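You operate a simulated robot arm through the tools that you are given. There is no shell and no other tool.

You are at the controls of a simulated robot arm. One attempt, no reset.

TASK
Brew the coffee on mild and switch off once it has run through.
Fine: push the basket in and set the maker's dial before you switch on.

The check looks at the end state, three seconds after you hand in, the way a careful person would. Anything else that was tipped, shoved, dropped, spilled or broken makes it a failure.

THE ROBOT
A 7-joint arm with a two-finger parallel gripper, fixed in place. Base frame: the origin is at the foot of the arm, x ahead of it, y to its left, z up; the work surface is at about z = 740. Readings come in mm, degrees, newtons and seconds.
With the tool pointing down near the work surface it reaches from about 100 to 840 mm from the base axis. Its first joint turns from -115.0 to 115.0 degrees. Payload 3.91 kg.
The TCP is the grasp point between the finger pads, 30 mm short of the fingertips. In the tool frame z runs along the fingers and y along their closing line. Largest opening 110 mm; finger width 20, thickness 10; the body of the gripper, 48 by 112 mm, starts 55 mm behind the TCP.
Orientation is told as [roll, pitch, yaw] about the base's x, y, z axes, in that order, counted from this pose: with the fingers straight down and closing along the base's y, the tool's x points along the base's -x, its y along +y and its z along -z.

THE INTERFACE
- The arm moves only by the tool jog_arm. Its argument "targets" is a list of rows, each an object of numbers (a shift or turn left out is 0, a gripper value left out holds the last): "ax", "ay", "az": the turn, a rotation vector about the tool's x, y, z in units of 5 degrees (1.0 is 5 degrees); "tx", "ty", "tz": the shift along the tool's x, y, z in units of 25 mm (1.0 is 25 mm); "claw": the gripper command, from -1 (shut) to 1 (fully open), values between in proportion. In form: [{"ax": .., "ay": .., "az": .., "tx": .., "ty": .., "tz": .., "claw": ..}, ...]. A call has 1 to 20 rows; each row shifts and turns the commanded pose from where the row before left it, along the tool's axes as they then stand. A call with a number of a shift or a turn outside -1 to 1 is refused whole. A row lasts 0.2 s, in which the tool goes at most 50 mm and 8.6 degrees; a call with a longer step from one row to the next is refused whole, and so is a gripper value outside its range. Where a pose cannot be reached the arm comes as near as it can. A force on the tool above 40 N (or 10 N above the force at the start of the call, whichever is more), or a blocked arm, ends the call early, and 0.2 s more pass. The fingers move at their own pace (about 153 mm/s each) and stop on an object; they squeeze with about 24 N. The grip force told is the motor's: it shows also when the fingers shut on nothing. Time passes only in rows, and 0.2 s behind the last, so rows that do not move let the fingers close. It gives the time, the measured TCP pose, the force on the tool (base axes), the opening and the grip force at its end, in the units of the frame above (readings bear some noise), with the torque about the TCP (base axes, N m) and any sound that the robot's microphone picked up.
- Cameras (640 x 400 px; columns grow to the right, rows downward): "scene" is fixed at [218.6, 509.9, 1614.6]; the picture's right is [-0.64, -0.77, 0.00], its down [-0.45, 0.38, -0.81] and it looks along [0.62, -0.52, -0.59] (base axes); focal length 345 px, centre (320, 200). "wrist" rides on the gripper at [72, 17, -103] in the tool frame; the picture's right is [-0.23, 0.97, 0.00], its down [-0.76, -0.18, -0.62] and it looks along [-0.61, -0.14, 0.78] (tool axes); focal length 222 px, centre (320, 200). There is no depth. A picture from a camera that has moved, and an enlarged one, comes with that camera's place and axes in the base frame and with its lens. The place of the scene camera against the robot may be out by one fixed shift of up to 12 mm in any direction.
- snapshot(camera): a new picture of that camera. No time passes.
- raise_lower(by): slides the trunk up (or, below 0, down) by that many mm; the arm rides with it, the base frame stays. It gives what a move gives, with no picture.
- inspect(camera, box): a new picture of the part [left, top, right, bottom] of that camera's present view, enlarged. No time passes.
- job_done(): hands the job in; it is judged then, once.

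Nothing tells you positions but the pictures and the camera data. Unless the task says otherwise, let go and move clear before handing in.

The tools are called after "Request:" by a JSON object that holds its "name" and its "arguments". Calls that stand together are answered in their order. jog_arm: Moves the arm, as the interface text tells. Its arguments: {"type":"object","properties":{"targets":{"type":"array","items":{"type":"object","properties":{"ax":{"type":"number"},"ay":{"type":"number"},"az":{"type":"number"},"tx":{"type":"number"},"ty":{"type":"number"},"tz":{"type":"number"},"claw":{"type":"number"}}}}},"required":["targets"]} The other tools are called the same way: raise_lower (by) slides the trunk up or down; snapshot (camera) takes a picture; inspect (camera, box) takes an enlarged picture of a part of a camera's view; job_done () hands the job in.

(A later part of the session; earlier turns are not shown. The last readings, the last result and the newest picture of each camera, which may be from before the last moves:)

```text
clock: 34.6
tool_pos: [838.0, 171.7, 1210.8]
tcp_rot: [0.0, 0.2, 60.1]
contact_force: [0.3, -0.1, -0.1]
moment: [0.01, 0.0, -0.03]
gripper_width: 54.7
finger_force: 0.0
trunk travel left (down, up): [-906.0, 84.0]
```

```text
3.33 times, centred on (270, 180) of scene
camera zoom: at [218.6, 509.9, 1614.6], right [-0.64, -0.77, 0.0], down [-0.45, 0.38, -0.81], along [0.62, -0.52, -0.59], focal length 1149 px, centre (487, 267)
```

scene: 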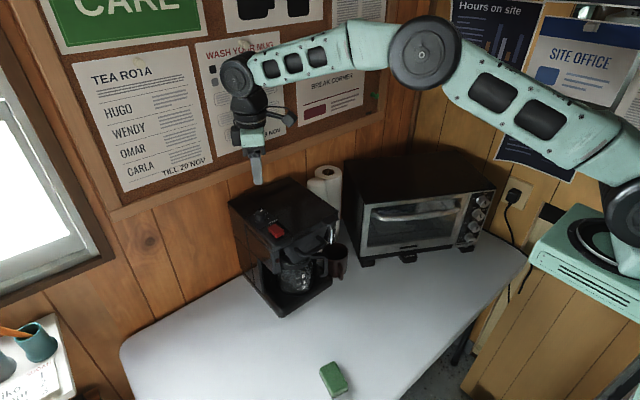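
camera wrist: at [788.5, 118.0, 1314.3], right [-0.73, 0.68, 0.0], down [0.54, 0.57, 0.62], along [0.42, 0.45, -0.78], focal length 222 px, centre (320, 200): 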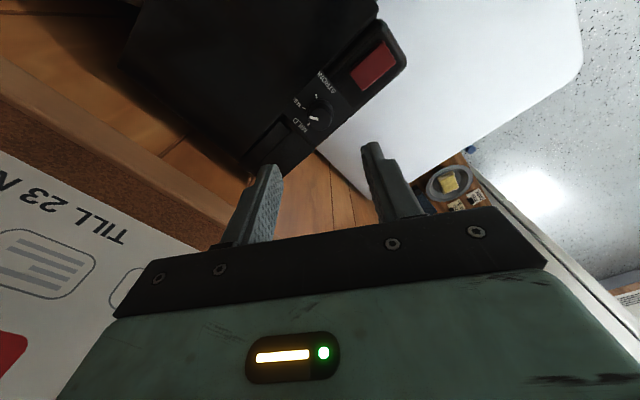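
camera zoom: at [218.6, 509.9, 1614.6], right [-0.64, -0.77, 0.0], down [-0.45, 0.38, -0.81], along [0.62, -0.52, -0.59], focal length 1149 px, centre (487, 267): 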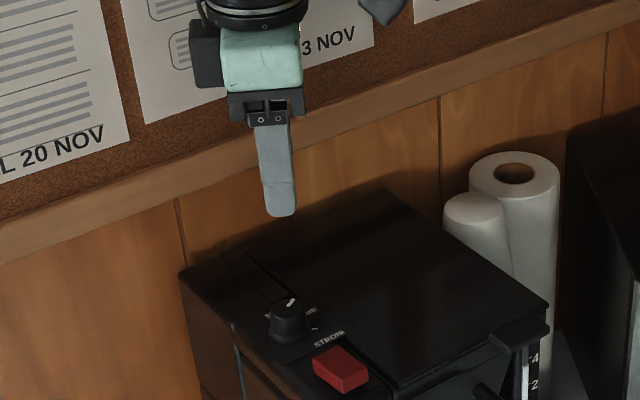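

Now all three ticks show. They are about 60° apart, the pointer is exactly on MED, and MILD is 60° further counterclockwise. The knob centre is (844, 178) with its top at z ≈ 1073. I'll centre over it, narrow the fingers to 36 mm and descend partway to check alignment.

Request:
{"name": "jog_arm", "arguments": {"targets": [{"tx": -0.34, "ty": -0.09, "claw": -0.345}, {"tz": 0.85}, {"tz": 0.85}, {"tz": 0.85}, {"tz": 0.85}, {}]}}

Request:
{"name": "inspect", "arguments": {"camera": "wrist", "box": [250, 80, 410, 240]}}

Request:
{"name": "inspect", "arguments": {"camera": "scene", "box": [230, 150, 310, 240]}}

```text
clock: 36.0
tool_pos: [846.4, 177.1, 1124.6]
tcp_rot: [-0.1, 0.2, 60.0]
contact_force: [-0.2, 0.7, -0.6]
moment: [-0.02, 0.0, 0.01]
gripper_width: 36.3
finger_force: 0.1
trunk travel left (down, up): [-906.0, 84.0]
```

```text
2.50 times, centred on (330, 160) of wrist
camera zoom: at [795.6, 124.0, 1228.7], right [-0.73, 0.68, 0.0], down [0.54, 0.57, 0.62], along [0.42, 0.45, -0.78], focal length 555 px, centre (295, 300)
```

zoom: 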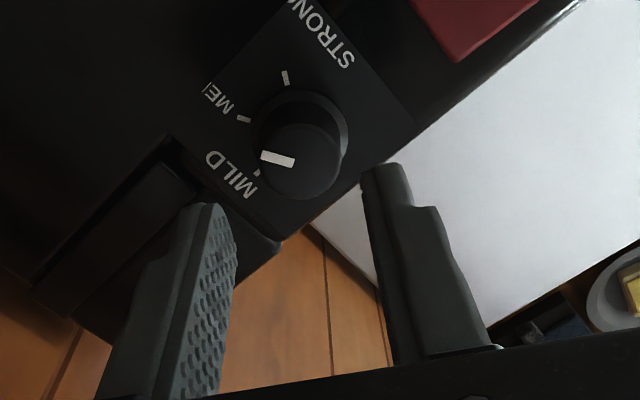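

```text
4.44 times, centred on (270, 195) of scene
camera zoom: at [218.6, 509.9, 1614.6], right [-0.64, -0.77, 0.0], down [-0.45, 0.38, -0.81], along [0.62, -0.52, -0.59], focal length 1533 px, centre (542, 222)
```

zoom: 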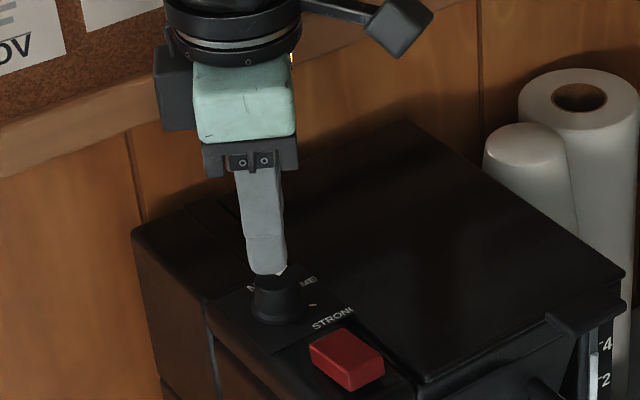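

The knob is about 2 mm toward the tool's +y and otherwise well between the fingers. I'll correct that and descend to grip height.

Request:
{"name": "jog_arm", "arguments": {"targets": [{"tx": 0.06, "ty": 0.08}, {"tz": 0.5}, {"tz": 0.4}, {"tz": 0.3}, {}]}}

Request:
{"name": "inspect", "arguments": {"camera": "wrist", "box": [250, 80, 410, 240]}}

Request:
{"name": "inspect", "arguments": {"camera": "scene", "box": [240, 180, 310, 240]}}

```text
clock: 37.2
tool_pos: [842.7, 177.0, 1098.2]
tcp_rot: [-0.1, 0.2, 60.0]
contact_force: [-0.6, -0.2, 0.0]
moment: [-0.02, 0.04, 0.0]
gripper_width: 36.0
finger_force: 0.0
trunk travel left (down, up): [-906.0, 84.0]
```

```text
2.50 times, centred on (330, 160) of wrist
camera zoom: at [792.5, 123.8, 1200.0], right [-0.73, 0.68, 0.0], down [0.54, 0.57, 0.62], along [0.42, 0.45, -0.78], focal length 555 px, centre (295, 300)
```

zoom: 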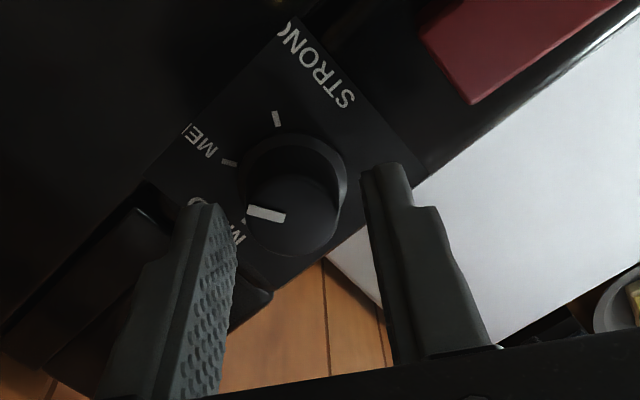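

```text
6.67 times, centred on (275, 210) of scene
camera zoom: at [218.6, 509.9, 1614.6], right [-0.64, -0.77, 0.0], down [-0.45, 0.38, -0.81], along [0.62, -0.52, -0.59], focal length 2299 px, centre (620, 133)
```

zoom: 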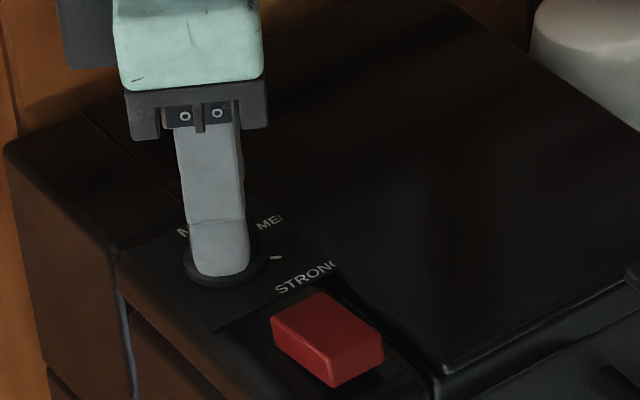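

The knob is centred between the fingers to within 1–2 mm. I'll descend the last 6 mm and close gently on it.

Request:
{"name": "jog_arm", "arguments": {"targets": [{"tz": 0.25, "tx": 0.05}, {}, {"claw": -0.55}, {"claw": -0.7}, {"claw": -1}, {}]}}

Request:
{"name": "inspect", "arguments": {"camera": "wrist", "box": [250, 80, 410, 240]}}

Request:
{"name": "inspect", "arguments": {"camera": "scene", "box": [240, 180, 310, 240]}}

```text
clock: 38.6
tool_pos: [842.6, 177.1, 1091.5]
tcp_rot: [0.0, 0.1, 60.1]
contact_force: [7.5, -2.8, 0.5]
moment: [0.22, -0.09, 0.03]
gripper_width: 26.2
finger_force: 45.3
trunk travel left (down, up): [-906.0, 84.0]
```

```text
2.50 times, centred on (330, 160) of wrist
camera zoom: at [792.5, 122.5, 1193.7], right [-0.73, 0.68, 0.0], down [0.54, 0.57, 0.62], along [0.43, 0.45, -0.78], focal length 555 px, centre (295, 300)
```

zoom: 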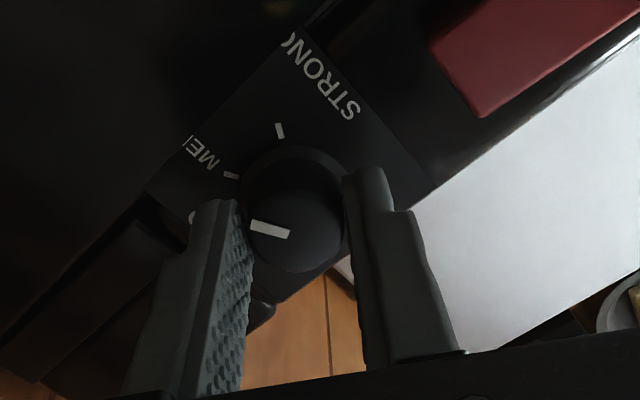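

```text
6.67 times, centred on (275, 210) of scene
camera zoom: at [218.6, 509.9, 1614.6], right [-0.64, -0.77, 0.0], down [-0.45, 0.38, -0.81], along [0.62, -0.52, -0.59], focal length 2299 px, centre (620, 133)
```

zoom: 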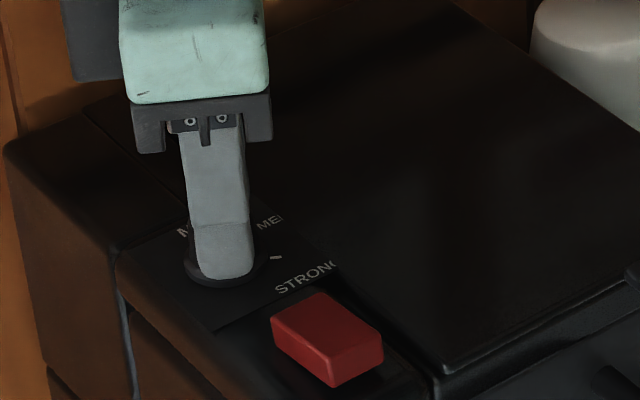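

The knob is gripped at 26 mm wide with only about 8 N of side load. I'll turn it counterclockwise, 30° first.

Request:
{"name": "jog_arm", "arguments": {"targets": [{"ty": -0.03, "az": -0.5}, {"az": -0.9}, {"az": -0.9}, {"az": -0.9}, {"az": -0.9}, {"az": -0.9}, {"az": -1}]}}

Request:
{"name": "inspect", "arguments": {"camera": "wrist", "box": [250, 80, 410, 240]}}

Request:
{"name": "inspect", "arguments": {"camera": "scene", "box": [240, 180, 310, 240]}}

```text
clock: 40.2
tool_pos: [842.7, 175.4, 1090.3]
tcp_rot: [0.0, 0.1, 90.0]
contact_force: [12.3, 3.1, 6.9]
moment: [-0.27, -0.74, -0.01]
gripper_width: 26.6
finger_force: 45.3
trunk travel left (down, up): [-906.0, 84.0]
```

```text
2.50 times, centred on (330, 160) of wrist
camera zoom: at [826.9, 104.0, 1193.7], right [-0.97, 0.23, 0.0], down [0.18, 0.76, 0.62], along [0.14, 0.61, -0.78], focal length 555 px, centre (295, 300)
```

zoom: 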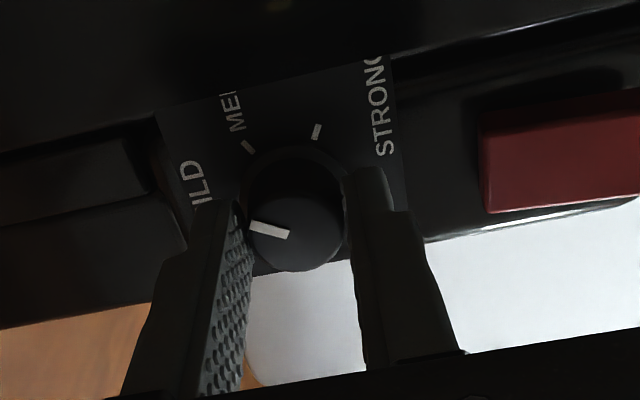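

```text
6.67 times, centred on (275, 210) of scene
camera zoom: at [218.6, 509.9, 1614.6], right [-0.64, -0.77, 0.0], down [-0.45, 0.38, -0.81], along [0.62, -0.52, -0.59], focal length 2299 px, centre (620, 133)
```

zoom: 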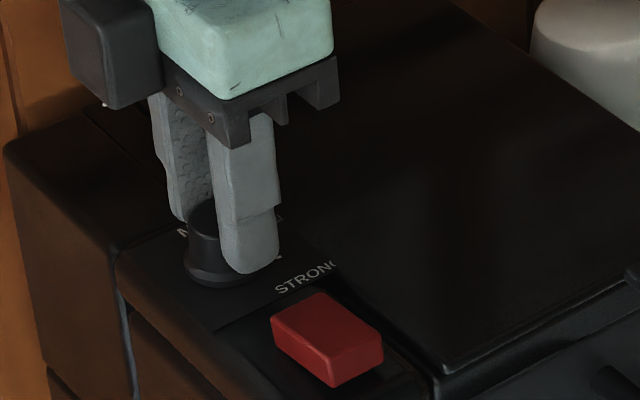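

The knob turned with the fingers and the maker stayed put. I'll ease the side load by about 1 mm and turn the remaining 30°.

Request:
{"name": "jog_arm", "arguments": {"targets": [{"ty": -0.05, "az": -0.5}, {"az": -0.9}, {"az": -0.9}, {"az": -0.9}, {"az": -0.9}, {"az": -0.9}, {"az": -1}]}}

Request:
{"name": "inspect", "arguments": {"camera": "wrist", "box": [250, 80, 410, 240]}}

Request:
{"name": "inspect", "arguments": {"camera": "scene", "box": [240, 180, 310, 240]}}

```text
clock: 41.9
tool_pos: [843.0, 175.6, 1091.0]
tcp_rot: [0.0, 0.1, 120.1]
contact_force: [12.0, 4.6, 11.6]
moment: [0.19, -0.5, -0.01]
gripper_width: 26.3
finger_force: 44.7
trunk travel left (down, up): [-906.0, 84.0]
```

```text
2.50 times, centred on (330, 160) of wrist
camera zoom: at [866.0, 105.4, 1193.6], right [-0.96, -0.29, 0.0], down [-0.23, 0.75, 0.62], along [-0.18, 0.59, -0.78], focal length 555 px, centre (295, 300)
```

zoom: 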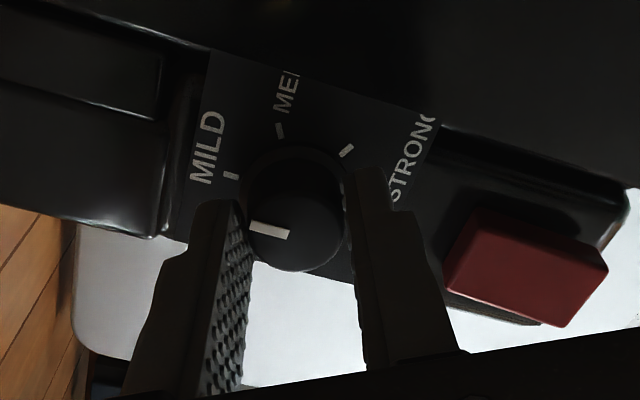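

```text
6.67 times, centred on (275, 210) of scene
camera zoom: at [218.6, 509.9, 1614.6], right [-0.64, -0.77, 0.0], down [-0.45, 0.38, -0.81], along [0.62, -0.52, -0.59], focal length 2299 px, centre (620, 133)
```

zoom: 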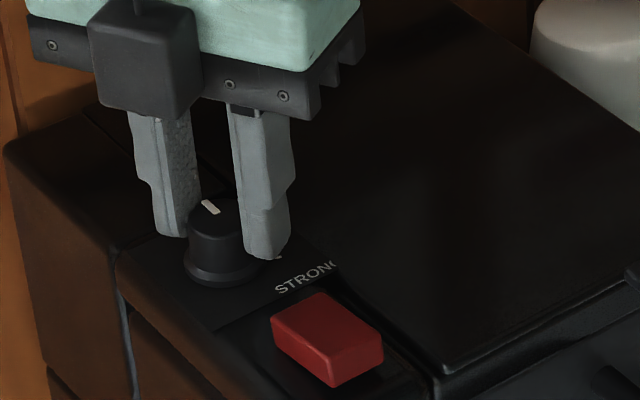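

The pointer appears to line up with the MILD tick. I'll zoom in to measure it.

Request:
{"name": "inspect", "arguments": {"camera": "wrist", "box": [290, 110, 350, 160]}}

Request:
{"name": "inspect", "arguments": {"camera": "scene", "box": [258, 200, 288, 225]}}

```text
8.00 times, centred on (320, 135) of wrist
camera zoom: at [866.0, 105.4, 1193.6], right [-0.96, -0.29, 0.0], down [-0.23, 0.75, 0.62], along [-0.18, 0.59, -0.78], focal length 1777 px, centre (320, 720)
```

zoom: 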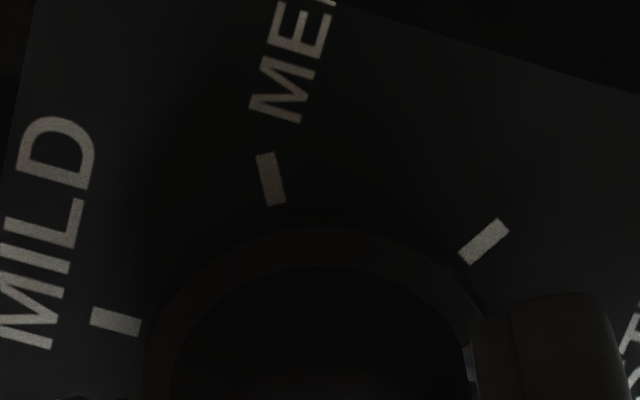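

```text
16.00 times, centred on (273, 212) of scene
camera zoom: at [218.6, 509.9, 1614.6], right [-0.64, -0.77, 0.0], down [-0.45, 0.38, -0.81], along [0.62, -0.52, -0.59], focal length 5517 px, centre (1072, 0)
```

zoom: 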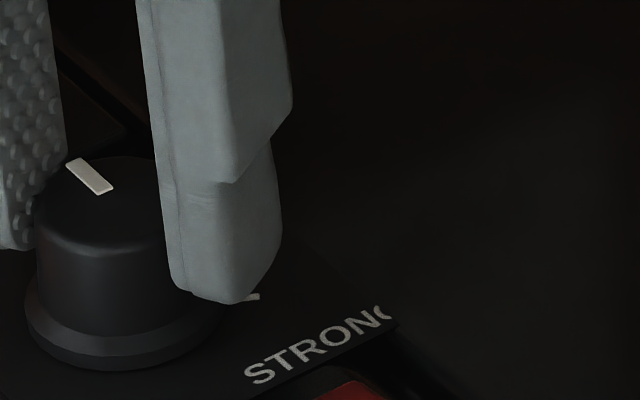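

Request:
{"name": "inspect", "arguments": {"camera": "wrist", "box": [295, 138, 355, 188]}}

```text
8.00 times, centred on (325, 163) of wrist
camera zoom: at [866.0, 105.4, 1193.6], right [-0.96, -0.29, 0.0], down [-0.23, 0.75, 0.62], along [-0.18, 0.59, -0.78], focal length 1777 px, centre (280, 496)
```

zoom: 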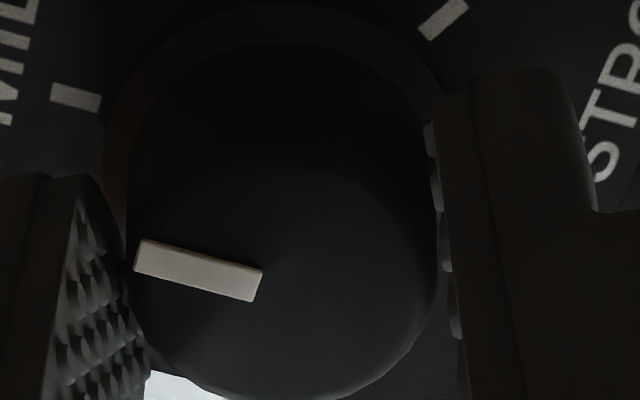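

The ticks fit at −30°, +30° and +90°, and the pointer is at about 90.6°, so the dial is on MILD. I'll release, lift straight up and verify.

Request:
{"name": "jog_arm", "arguments": {"targets": [{"claw": -0.45}, {"claw": -0.345}, {}, {"tz": -0.4}, {"tz": -0.8}, {"tz": -1}, {"tz": -1}]}}

Request:
{"name": "snapshot", "arguments": {"camera": "wrist"}}

Request:
{"name": "inspect", "arguments": {"camera": "scene", "box": [240, 180, 310, 240]}}

```text
clock: 43.5
tool_pos: [843.6, 176.0, 1169.7]
tcp_rot: [0.2, 0.1, 120.0]
contact_force: [-0.3, -0.5, 0.1]
moment: [0.02, -0.01, -0.02]
gripper_width: 36.2
finger_force: 0.1
trunk travel left (down, up): [-906.0, 84.0]
```

```text
taken
camera wrist: at [866.5, 105.1, 1272.5], right [-0.96, -0.29, 0.0], down [-0.23, 0.75, 0.62], along [-0.18, 0.59, -0.78], focal length 222 px, centre (320, 200)
```

wrist: 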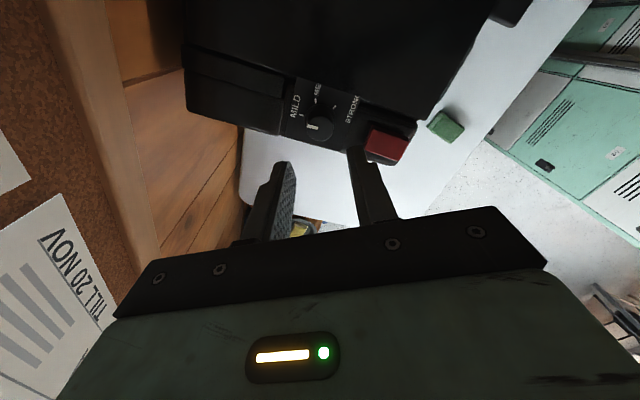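

```text
6.67 times, centred on (275, 210) of scene
camera zoom: at [218.6, 509.9, 1614.6], right [-0.64, -0.77, 0.0], down [-0.45, 0.38, -0.81], along [0.62, -0.52, -0.59], focal length 2299 px, centre (620, 133)
```

zoom: 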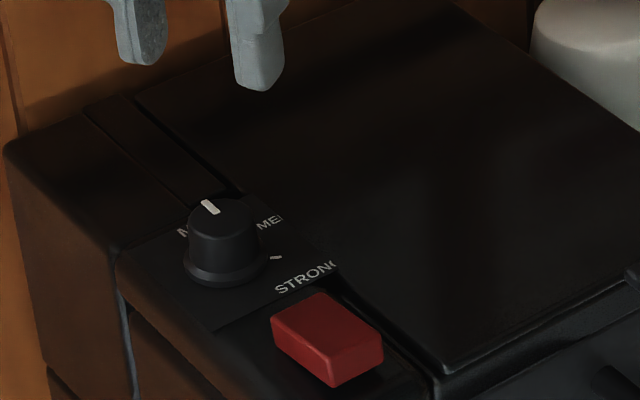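

Request:
{"name": "inspect", "arguments": {"camera": "wrist", "box": [280, 80, 420, 170]}}

Request:
{"name": "inspect", "arguments": {"camera": "wrist", "box": [290, 90, 345, 145]}}

Request:
{"name": "inspect", "arguments": {"camera": "scene", "box": [220, 170, 380, 330]}}

```text
4.44 times, centred on (350, 125) of wrist
camera zoom: at [866.5, 105.1, 1272.5], right [-0.96, -0.29, 0.0], down [-0.23, 0.75, 0.62], along [-0.18, 0.59, -0.78], focal length 987 px, centre (187, 533)
```

zoom: 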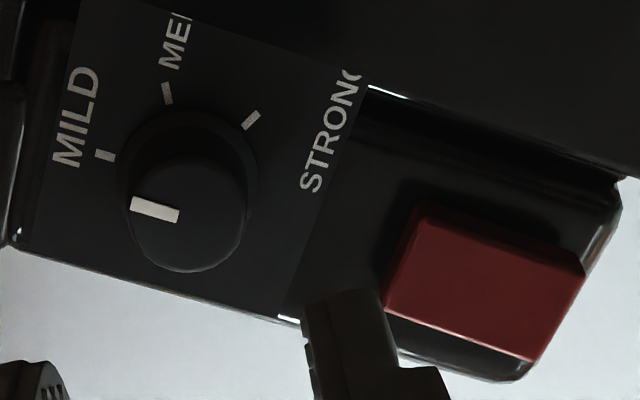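

```text
7.27 times, centred on (318, 118) of wrist
camera zoom: at [866.5, 105.1, 1272.5], right [-0.96, -0.29, 0.0], down [-0.23, 0.75, 0.62], along [-0.18, 0.59, -0.78], focal length 1615 px, centre (338, 800)
```

zoom: 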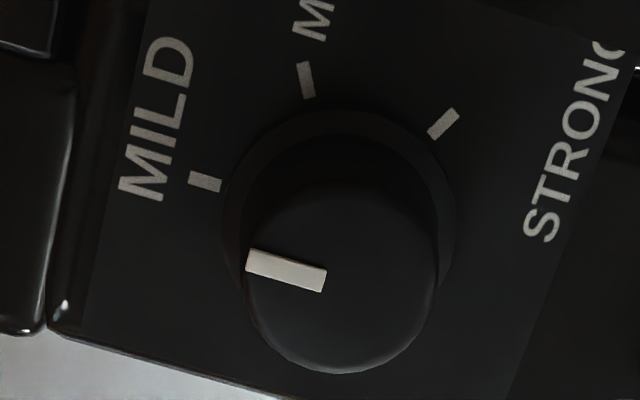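

```text
2.50 times, centred on (300, 250) of scene
camera zoom: at [218.6, 509.9, 1614.6], right [-0.64, -0.77, 0.0], down [-0.45, 0.38, -0.81], along [0.62, -0.52, -0.59], focal length 862 px, centre (370, 75)
```

zoom: 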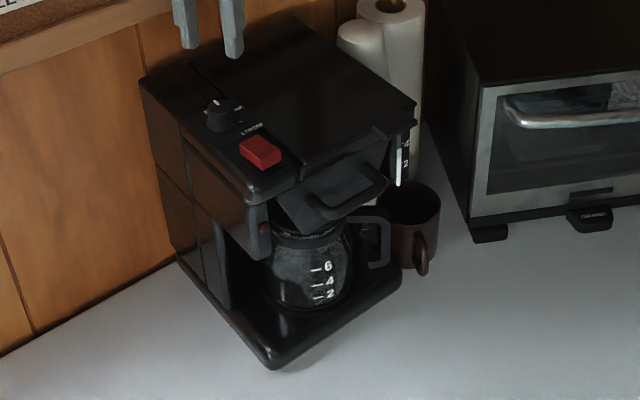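

The dial pointer is on MILD, the basket is in and nothing else has moved. Next I'll study the red switch closely to learn which end to press.

Request:
{"name": "inspect", "arguments": {"camera": "wrist", "box": [350, 110, 425, 170]}}

Request:
{"name": "inspect", "arguments": {"camera": "scene", "box": [262, 214, 292, 244]}}

```text
6.67 times, centred on (388, 140) of wrist
camera zoom: at [866.5, 105.1, 1272.5], right [-0.96, -0.29, 0.0], down [-0.23, 0.75, 0.62], along [-0.18, 0.59, -0.78], focal length 1481 px, centre (-130, 600)
```

zoom: 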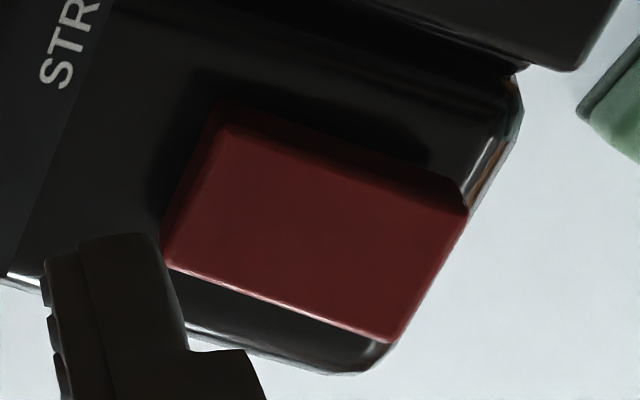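

```text
13.33 times, centred on (277, 229) of scene
camera zoom: at [218.6, 509.9, 1614.6], right [-0.64, -0.77, 0.0], down [-0.45, 0.38, -0.81], along [0.62, -0.52, -0.59], focal length 4598 px, centre (893, -187)
```

zoom: 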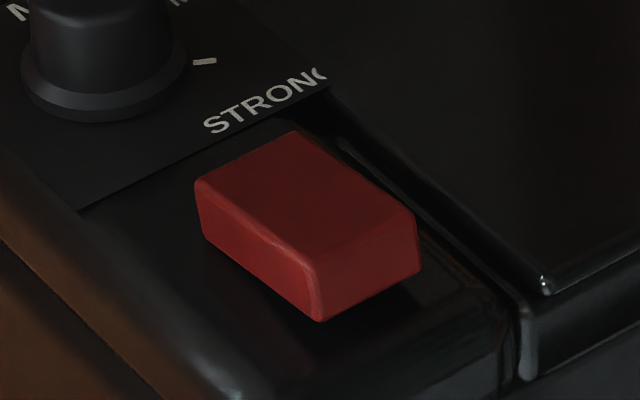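

Triangulating the switch corners shows its front edge higher (z ≈ 1070) than its rear (≈ 1065), spanning x 757–794 and y 165–188. So it's a rocker with the rear down (off), and pressing the front end turns it on. I'll close the fingers, yaw to 90° and move above the front end.

Request:
{"name": "jog_arm", "arguments": {"targets": [{"az": 1, "claw": -1}, {"az": 1}, {"az": 1}, {"az": 1}, {"az": 1}, {"az": 1}, {"ty": 0.83}, {"ty": 0.83}, {"ty": 0.83}, {"ty": 0.81, "tx": -0.04}, {}]}}

Request:
{"name": "snapshot", "arguments": {"camera": "wrist"}}

Request:
{"name": "inspect", "arguments": {"camera": "scene", "box": [230, 160, 330, 260]}}

```text
clock: 45.9
tool_pos: [760.3, 176.6, 1171.2]
tcp_rot: [0.1, 0.2, 90.1]
contact_force: [-0.6, 0.4, 0.3]
moment: [0.0, 0.01, -0.03]
gripper_width: 0.0
finger_force: 24.1
trunk travel left (down, up): [-906.0, 84.0]
```

```text
taken
camera wrist: at [744.2, 105.0, 1273.6], right [-0.97, 0.23, 0.0], down [0.18, 0.76, 0.62], along [0.14, 0.6, -0.78], focal length 222 px, centre (320, 200)
```

wrist: 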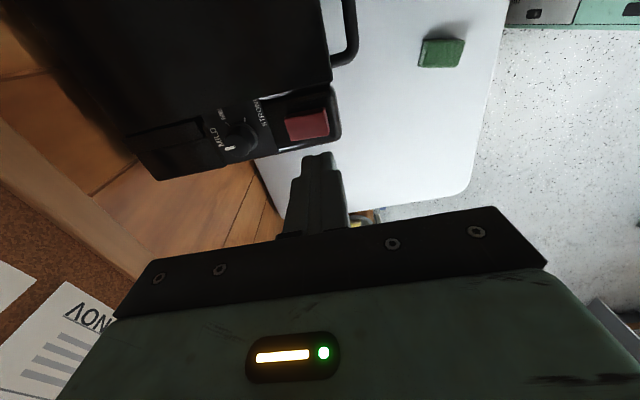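

```text
4.00 times, centred on (280, 210) of scene
camera zoom: at [218.6, 509.9, 1614.6], right [-0.64, -0.77, 0.0], down [-0.45, 0.38, -0.81], along [0.62, -0.52, -0.59], focal length 1379 px, centre (480, 160)
```

zoom: 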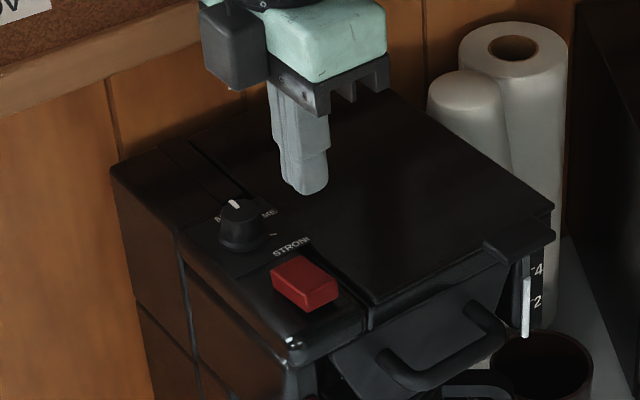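

The fingertip line lands on the front half of the red rocker. I'll descend to just above it.

Request:
{"name": "jog_arm", "arguments": {"targets": [{"tz": 0.8}, {"tz": 0.8}, {"tz": 0.6}, {"tz": 0.3}, {"tz": 0.1}, {}]}}

Request:
{"name": "inspect", "arguments": {"camera": "wrist", "box": [240, 120, 400, 240]}}

Request:
{"name": "inspect", "arguments": {"camera": "scene", "box": [250, 200, 310, 250]}}

```text
clock: 47.2
tool_pos: [758.7, 176.3, 1107.5]
tcp_rot: [0.1, 0.2, 90.0]
contact_force: [0.6, -0.5, -1.0]
moment: [0.02, 0.01, 0.01]
gripper_width: 0.0
finger_force: 24.1
trunk travel left (down, up): [-906.0, 84.0]
```

```text
3.33 times, centred on (320, 180) of wrist
camera zoom: at [743.5, 104.8, 1209.5], right [-0.97, 0.23, 0.0], down [0.18, 0.76, 0.62], along [0.14, 0.6, -0.78], focal length 740 px, centre (320, 267)
```

zoom: 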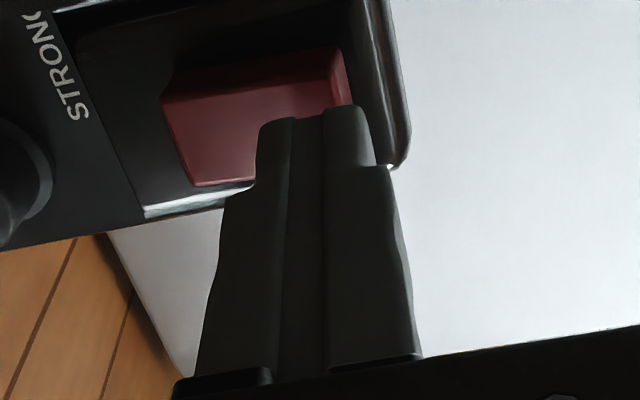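

```text
8.00 times, centred on (280, 225) of scene
camera zoom: at [218.6, 509.9, 1614.6], right [-0.64, -0.77, 0.0], down [-0.45, 0.38, -0.81], along [0.62, -0.52, -0.59], focal length 2759 px, centre (640, 0)
```

zoom: 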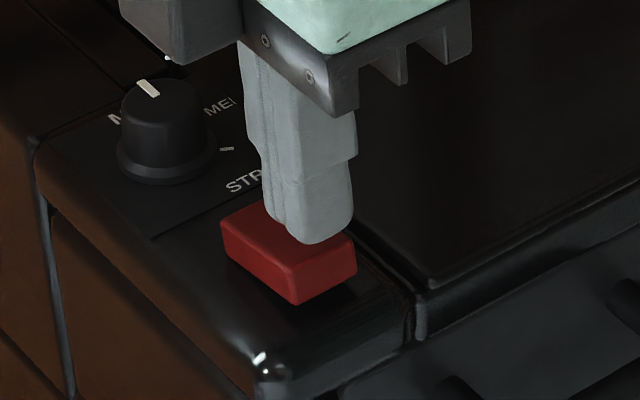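

The tips are 7 mm above the rocker's front end. I'll shift 2 mm onto it and press down in 1 mm steps.

Request:
{"name": "jog_arm", "arguments": {"targets": [{"ty": -0.08}, {"tz": 0.08}, {"tz": 0.08}, {"tz": 0.06}, {"tz": 0.05}, {"tz": 0.05}, {"tz": 0.05}]}}

Request:
{"name": "inspect", "arguments": {"camera": "scene", "box": [250, 200, 310, 250]}}

Request:
{"name": "inspect", "arguments": {"camera": "scene", "box": [240, 220, 340, 300]}}

```text
clock: 48.9
tool_pos: [763.1, 176.7, 1096.4]
tcp_rot: [0.1, 0.1, 90.1]
contact_force: [-0.7, 1.2, 0.6]
moment: [0.05, 0.05, 0.03]
gripper_width: 0.3
finger_force: 24.0
trunk travel left (down, up): [-906.0, 84.0]
```

```text
8.00 times, centred on (280, 225) of scene
camera zoom: at [218.6, 509.9, 1614.6], right [-0.64, -0.77, 0.0], down [-0.45, 0.38, -0.81], along [0.62, -0.52, -0.59], focal length 2759 px, centre (640, 0)
```

zoom: 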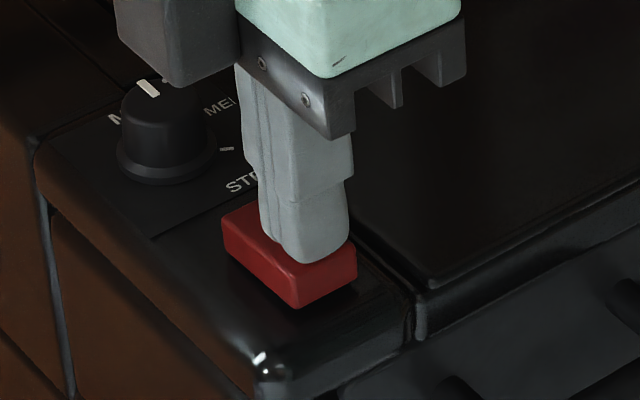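

```text
5.00 times, centred on (290, 260) of scene
camera zoom: at [218.6, 509.9, 1614.6], right [-0.64, -0.77, 0.0], down [-0.45, 0.38, -0.81], along [0.62, -0.52, -0.59], focal length 1724 px, centre (470, -100)
```

zoom: 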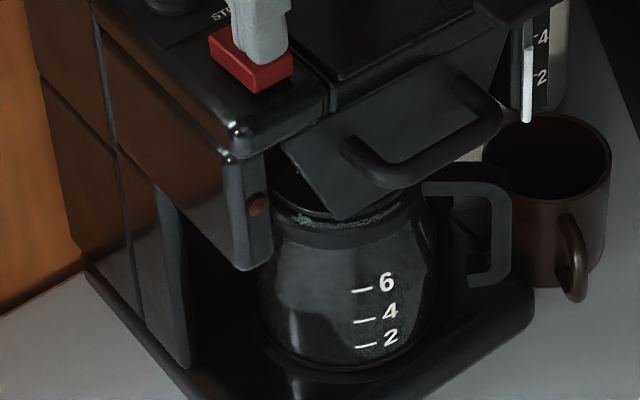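

The rocker is tilting under the tip with almost no force, and the lamp is not lit yet. I'll keep pressing.

Request:
{"name": "jog_arm", "arguments": {"targets": [{"tz": 0.05}, {"tz": 0.05}, {"tz": 0.05}]}}

Request:
{"name": "inspect", "arguments": {"camera": "scene", "box": [250, 200, 310, 250]}}

Request:
{"name": "inspect", "arguments": {"camera": "scene", "box": [240, 220, 340, 300]}}

```text
clock: 49.6
tool_pos: [761.2, 175.9, 1096.4]
tcp_rot: [0.0, 0.1, 89.9]
contact_force: [-4.6, -2.7, 18.5]
moment: [0.01, 0.01, 0.01]
gripper_width: 0.1
finger_force: 24.1
trunk travel left (down, up): [-906.0, 84.0]
heard: click
```

```text
8.00 times, centred on (280, 225) of scene
camera zoom: at [218.6, 509.9, 1614.6], right [-0.64, -0.77, 0.0], down [-0.45, 0.38, -0.81], along [0.62, -0.52, -0.59], focal length 2759 px, centre (640, 0)
```

zoom: 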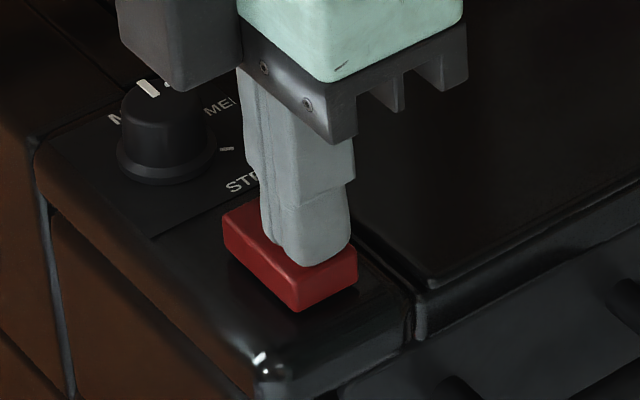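

```text
5.00 times, centred on (290, 260) of scene
camera zoom: at [218.6, 509.9, 1614.6], right [-0.64, -0.77, 0.0], down [-0.45, 0.38, -0.81], along [0.62, -0.52, -0.59], focal length 1724 px, centre (470, -100)
```

zoom: 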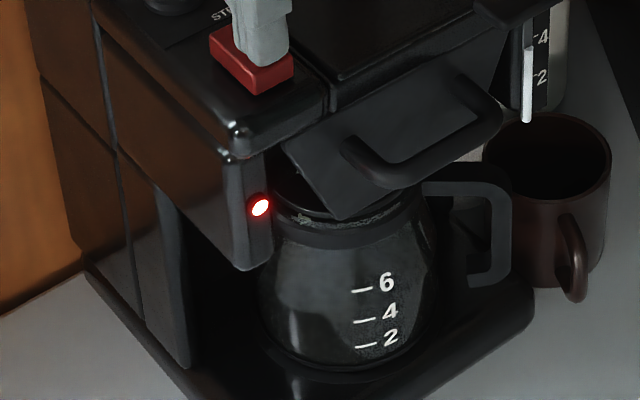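

A click was heard and the red lamp is lit, so the maker is on. I'll lift, move above the rocker's rear end and wait while watching the brew.

Request:
{"name": "jog_arm", "arguments": {"targets": [{"tz": -0.4}, {"tz": -0.4}, {"ty": -0.52}, {"ty": -0.52}, {}, {}, {}, {}, {}, {}, {}, {}, {}, {}, {}, {}, {}, {}, {}, {}]}}

Request:
{"name": "inspect", "arguments": {"camera": "scene", "box": [240, 200, 360, 300]}}

```text
clock: 53.9
tool_pos: [788.9, 175.3, 1114.1]
tcp_rot: [0.1, 0.2, 90.0]
contact_force: [0.9, -0.7, 0.7]
moment: [0.0, -0.03, -0.01]
gripper_width: 0.1
finger_force: 24.1
trunk travel left (down, up): [-906.0, 84.0]
```

```text
4.00 times, centred on (300, 250) of scene
camera zoom: at [218.6, 509.9, 1614.6], right [-0.64, -0.77, 0.0], down [-0.45, 0.38, -0.81], along [0.62, -0.52, -0.59], focal length 1379 px, centre (400, 0)
```

zoom: 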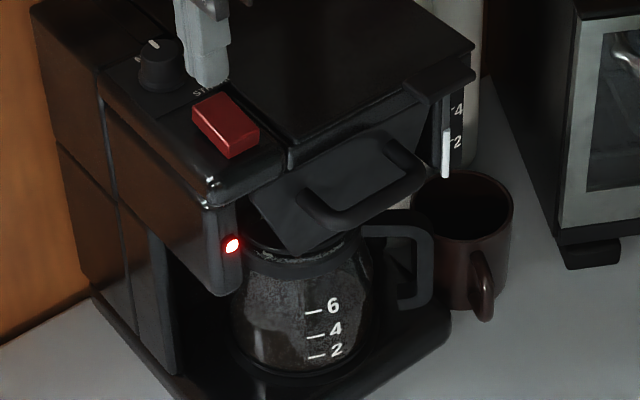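

The lamp is on and brewing has begun. I'll wait and listen.

Request:
{"name": "jog_arm", "arguments": {"targets": [{}, {}, {}, {}, {}, {}, {}, {}, {}, {}, {}, {}, {}, {}, {}, {}, {}, {}, {}, {}]}}

Request:
{"name": "jog_arm", "arguments": {"targets": [{}, {}, {}, {}, {}, {}, {}, {}, {}, {}, {}, {}, {}, {}, {}, {}, {}, {}, {}, {}]}}

Request:
{"name": "inspect", "arguments": {"camera": "scene", "box": [240, 200, 360, 300]}}

```text
clock: 58.0
tool_pos: [788.6, 174.5, 1114.2]
tcp_rot: [0.2, 0.2, 90.0]
contact_force: [0.0, -0.1, 0.4]
moment: [0.0, 0.0, 0.0]
gripper_width: 0.1
finger_force: 24.0
trunk travel left (down, up): [-906.0, 84.0]
```

```text
clock: 62.2
tool_pos: [789.0, 174.8, 1112.9]
tcp_rot: [0.1, 0.2, 90.0]
contact_force: [0.1, 0.5, -0.3]
moment: [0.0, 0.0, -0.01]
gripper_width: 0.4
finger_force: 23.5
trunk travel left (down, up): [-906.0, 84.0]
```

```text
4.00 times, centred on (300, 250) of scene
camera zoom: at [218.6, 509.9, 1614.6], right [-0.64, -0.77, 0.0], down [-0.45, 0.38, -0.81], along [0.62, -0.52, -0.59], focal length 1379 px, centre (400, 0)
```

zoom: 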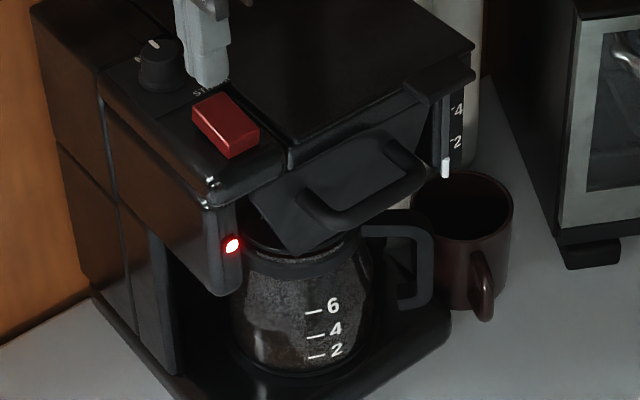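

The water gauge has dropped well below 2 and coffee is collecting in the carafe. I'll keep waiting for it to run through.

Request:
{"name": "jog_arm", "arguments": {"targets": [{}, {}, {}, {}, {}, {}, {}, {}, {}, {}, {}, {}, {}, {}, {}, {}, {}, {}, {}, {}]}}

Request:
{"name": "inspect", "arguments": {"camera": "scene", "box": [240, 200, 360, 300]}}

Request:
{"name": "jog_arm", "arguments": {"targets": [{}, {}, {}, {}, {}, {}, {}, {}, {}, {}, {}, {}, {}, {}, {}, {}, {}, {}, {}, {}]}}

Request:
{"name": "inspect", "arguments": {"camera": "scene", "box": [240, 200, 360, 300]}}

```text
clock: 66.5
tool_pos: [788.1, 176.5, 1114.0]
tcp_rot: [0.1, 0.1, 90.0]
contact_force: [0.5, -0.3, 0.1]
moment: [-0.01, -0.03, -0.04]
gripper_width: 0.1
finger_force: 23.7
trunk travel left (down, up): [-906.0, 84.0]
```

```text
4.00 times, centred on (300, 250) of scene
camera zoom: at [218.6, 509.9, 1614.6], right [-0.64, -0.77, 0.0], down [-0.45, 0.38, -0.81], along [0.62, -0.52, -0.59], focal length 1379 px, centre (400, 0)
```

zoom: 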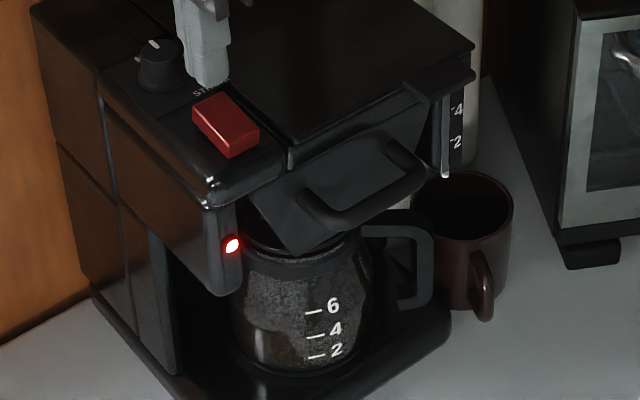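

```text
clock: 70.7
tool_pos: [789.1, 175.6, 1113.3]
tcp_rot: [0.1, 0.2, 90.0]
contact_force: [-0.8, -0.3, -1.3]
moment: [0.03, -0.01, -0.03]
gripper_width: 0.0
finger_force: 23.9
trunk travel left (down, up): [-906.0, 84.0]
```

```text
4.00 times, centred on (300, 250) of scene
camera zoom: at [218.6, 509.9, 1614.6], right [-0.64, -0.77, 0.0], down [-0.45, 0.38, -0.81], along [0.62, -0.52, -0.59], focal length 1379 px, centre (400, 0)
```

zoom: 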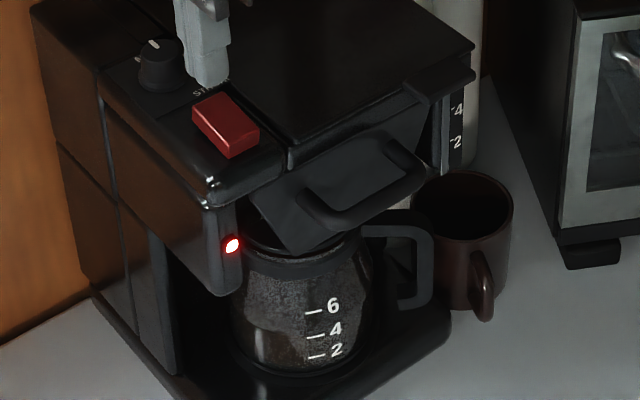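

The gauge tube now looks empty. I'll watch the carafe level at closer zoom until it stops changing.

Request:
{"name": "inspect", "arguments": {"camera": "scene", "box": [292, 258, 342, 298]}}

Request:
{"name": "jog_arm", "arguments": {"targets": [{}, {}, {}, {}, {}, {}, {}, {}, {}, {}, {}, {}, {}, {}, {}, {}, {}, {}, {}, {}]}}

Request:
{"name": "inspect", "arguments": {"camera": "scene", "box": [292, 258, 342, 298]}}

Request:
{"name": "jog_arm", "arguments": {"targets": [{}, {}, {}, {}, {}, {}, {}, {}, {}, {}, {}, {}, {}, {}, {}, {}, {}, {}, {}, {}]}}

Request:
{"name": "inspect", "arguments": {"camera": "scene", "box": [292, 258, 342, 298]}}

Request:
{"name": "inspect", "arguments": {"camera": "scene", "box": [335, 215, 365, 250]}}

```text
10.00 times, centred on (317, 278) of scene
camera zoom: at [218.6, 509.9, 1614.6], right [-0.64, -0.77, 0.0], down [-0.45, 0.38, -0.81], along [0.62, -0.52, -0.59], focal length 3448 px, centre (350, -580)
```

zoom: 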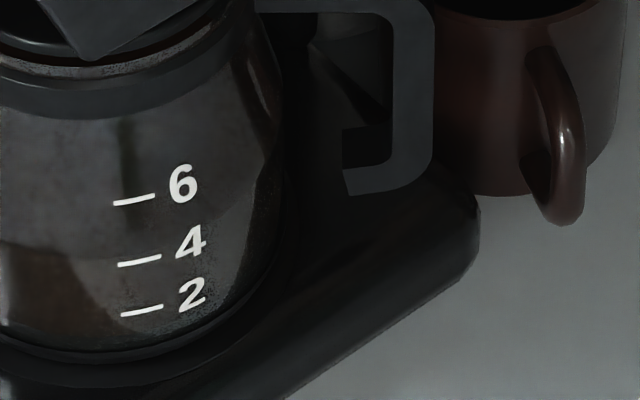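

```text
clock: 74.8
tool_pos: [788.0, 174.6, 1114.1]
tcp_rot: [0.1, 0.2, 90.0]
contact_force: [1.0, -0.2, 0.7]
moment: [0.03, 0.01, -0.01]
gripper_width: 0.0
finger_force: 23.9
trunk travel left (down, up): [-906.0, 84.0]
```

```text
10.00 times, centred on (317, 278) of scene
camera zoom: at [218.6, 509.9, 1614.6], right [-0.64, -0.77, 0.0], down [-0.45, 0.38, -0.81], along [0.62, -0.52, -0.59], focal length 3448 px, centre (350, -580)
```

zoom: 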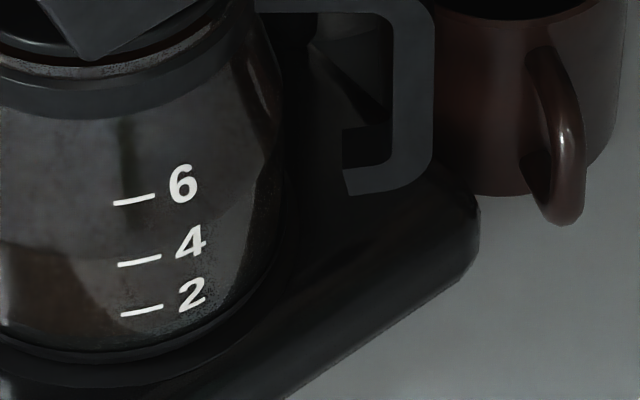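

```text
clock: 79.0
tool_pos: [788.5, 174.1, 1113.2]
tcp_rot: [0.0, 0.2, 90.0]
contact_force: [-0.7, 1.3, 0.9]
moment: [0.01, 0.0, 0.02]
gripper_width: 0.0
finger_force: 24.6
trunk travel left (down, up): [-906.0, 84.0]
```

```text
10.00 times, centred on (317, 278) of scene
camera zoom: at [218.6, 509.9, 1614.6], right [-0.64, -0.77, 0.0], down [-0.45, 0.38, -0.81], along [0.62, -0.52, -0.59], focal length 3448 px, centre (350, -580)
```

zoom: 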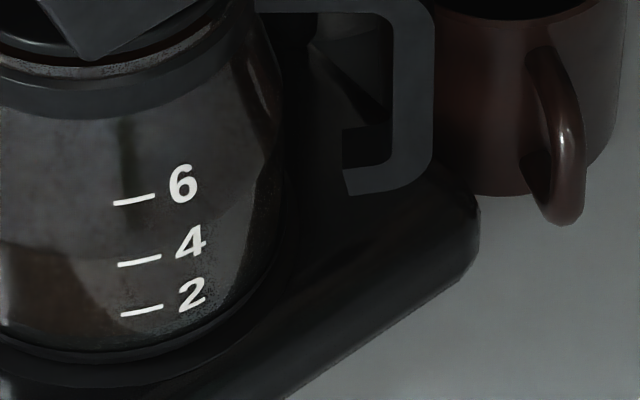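

```text
11.43 times, centred on (350, 232) of scene
camera zoom: at [218.6, 509.9, 1614.6], right [-0.64, -0.77, 0.0], down [-0.45, 0.38, -0.81], along [0.62, -0.52, -0.59], focal length 3941 px, centre (-23, -171)
```

zoom: 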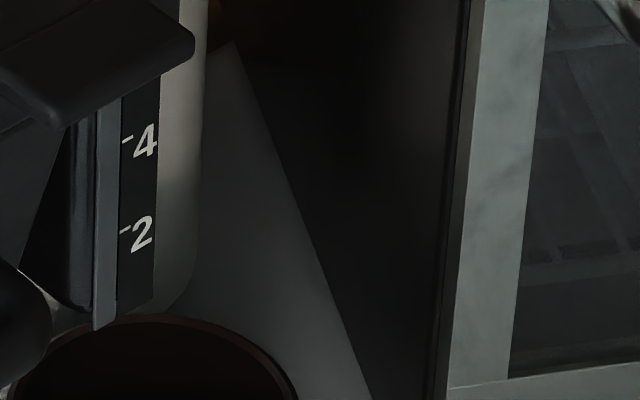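

The gauge is empty and the carafe level has held just above 4 for about 8 seconds, with no new sounds. I'll give it one more short wait to be sure it has drained.

Request:
{"name": "jog_arm", "arguments": {"targets": [{}, {}, {}, {}, {}, {}, {}, {}, {}, {}, {}, {}, {}, {}, {}, {}, {}, {}, {}, {}]}}

Request:
{"name": "inspect", "arguments": {"camera": "scene", "box": [282, 248, 342, 298]}}

Request:
{"name": "inspect", "arguments": {"camera": "scene", "box": [250, 195, 310, 245]}}

Request:
{"name": "inspect", "arguments": {"camera": "wrist", "box": [240, 120, 400, 240]}}

```text
clock: 83.2
tool_pos: [789.5, 174.5, 1113.8]
tcp_rot: [0.2, 0.3, 90.0]
contact_force: [0.2, 0.1, 0.6]
moment: [0.04, -0.02, 0.02]
gripper_width: 0.0
finger_force: 24.4
trunk travel left (down, up): [-906.0, 84.0]
```

```text
8.00 times, centred on (312, 273) of scene
camera zoom: at [218.6, 509.9, 1614.6], right [-0.64, -0.77, 0.0], down [-0.45, 0.38, -0.81], along [0.62, -0.52, -0.59], focal length 2759 px, centre (384, -384)
```

zoom: 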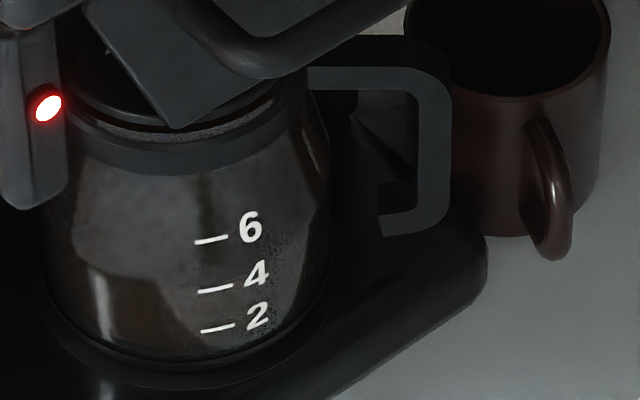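

```text
8.00 times, centred on (280, 220) of scene
camera zoom: at [218.6, 509.9, 1614.6], right [-0.64, -0.77, 0.0], down [-0.45, 0.38, -0.81], along [0.62, -0.52, -0.59], focal length 2759 px, centre (640, 40)
```

zoom: 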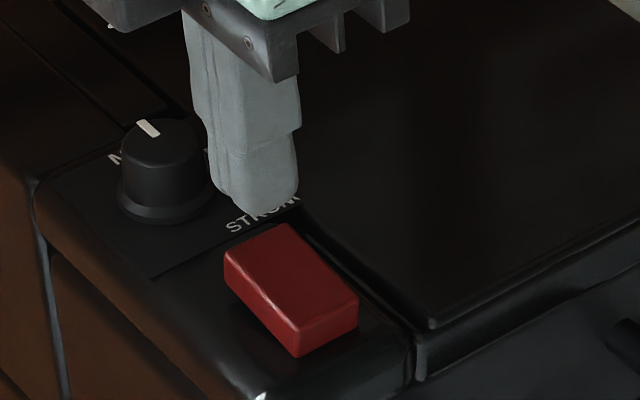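

```text
3.33 times, centred on (320, 180) of wrist
camera zoom: at [772.7, 103.9, 1216.6], right [-0.97, 0.23, 0.0], down [0.18, 0.76, 0.62], along [0.14, 0.6, -0.78], focal length 740 px, centre (320, 267)
```

zoom: 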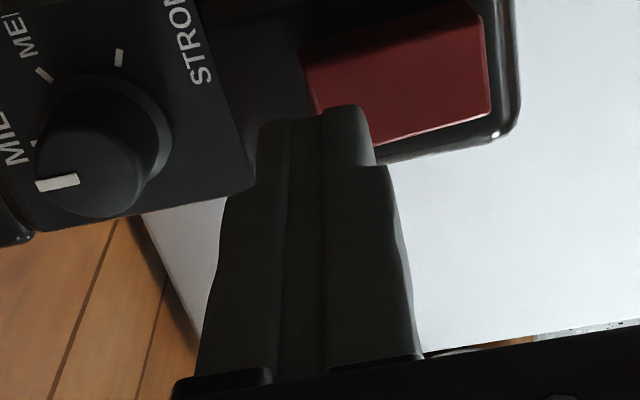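

Brewing is finished: the gauge is empty and the carafe is steady. I'll now press the rear end of the rocker to switch off.

Request:
{"name": "jog_arm", "arguments": {"targets": [{"ty": 0.08, "tx": -0.04}, {"tz": 0.4}, {"tz": 0.08}, {"tz": 0.08}, {"tz": 0.06}, {"tz": 0.05}, {"tz": 0.05}, {"tz": 0.05}]}}

Request:
{"name": "inspect", "arguments": {"camera": "scene", "box": [250, 200, 330, 264]}}

```text
clock: 85.0
tool_pos: [787.5, 176.6, 1095.9]
tcp_rot: [-0.1, 0.1, 90.1]
contact_force: [6.8, 2.0, 8.8]
moment: [0.06, -0.12, -0.02]
gripper_width: 0.0
finger_force: 23.9
trunk travel left (down, up): [-906.0, 84.0]
heard: click
```

```text
6.25 times, centred on (290, 232) of scene
camera zoom: at [218.6, 509.9, 1614.6], right [-0.64, -0.77, 0.0], down [-0.45, 0.38, -0.81], along [0.62, -0.52, -0.59], focal length 2155 px, centre (508, 0)
```

zoom: 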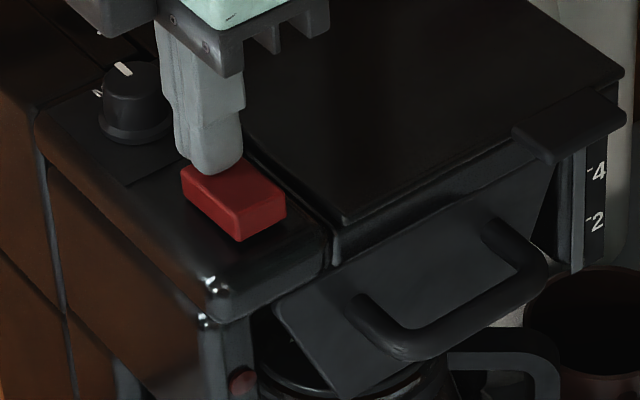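

A click was heard and the lamp is out. I'll lift straight up and check everything.

Request:
{"name": "jog_arm", "arguments": {"targets": [{"tz": -0.4}, {"tz": -0.8}, {"tz": -1}, {"tz": -1}, {"tz": -1}, {"tz": -1}]}}

Request:
{"name": "inspect", "arguments": {"camera": "scene", "box": [230, 180, 370, 310]}}

Request:
{"name": "inspect", "arguments": {"camera": "scene", "box": [255, 200, 300, 240]}}

Request:
{"name": "snapshot", "arguments": {"camera": "wrist"}}

```text
clock: 86.5
tool_pos: [786.2, 176.4, 1222.8]
tcp_rot: [0.0, 0.1, 89.9]
contact_force: [0.0, 0.0, 0.3]
moment: [0.03, 0.0, 0.02]
gripper_width: 0.0
finger_force: 24.0
trunk travel left (down, up): [-906.0, 84.0]
```

```text
3.08 times, centred on (300, 245) of scene
camera zoom: at [218.6, 509.9, 1614.6], right [-0.64, -0.77, 0.0], down [-0.45, 0.38, -0.81], along [0.62, -0.52, -0.59], focal length 1061 px, centre (382, 62)
```

zoom: 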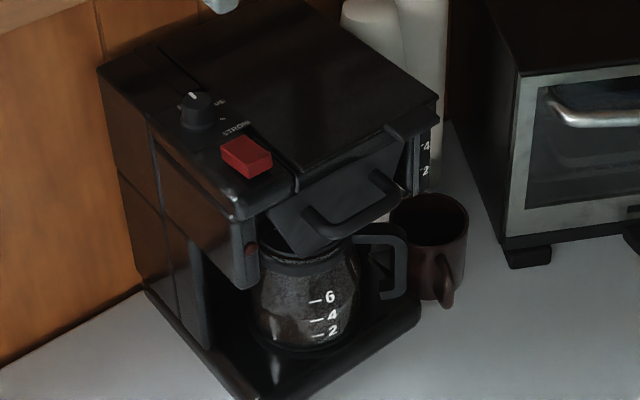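

```text
10.00 times, centred on (278, 220) of scene
camera zoom: at [218.6, 509.9, 1614.6], right [-0.64, -0.77, 0.0], down [-0.45, 0.38, -0.81], along [0.62, -0.52, -0.59], focal length 3448 px, centre (745, 0)
```

zoom: 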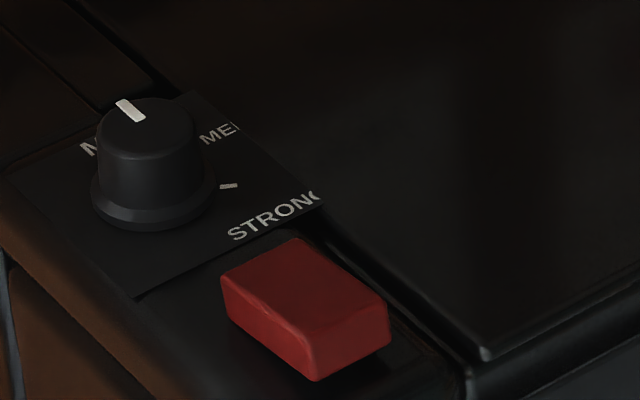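

```text
taken
camera wrist: at [770.5, 105.6, 1325.7], right [-0.97, 0.23, 0.0], down [0.18, 0.76, 0.62], along [0.14, 0.6, -0.78], focal length 222 px, centre (320, 200)
```

wrist: 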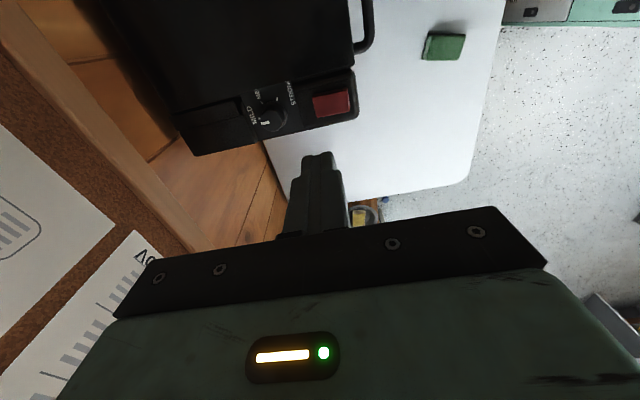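

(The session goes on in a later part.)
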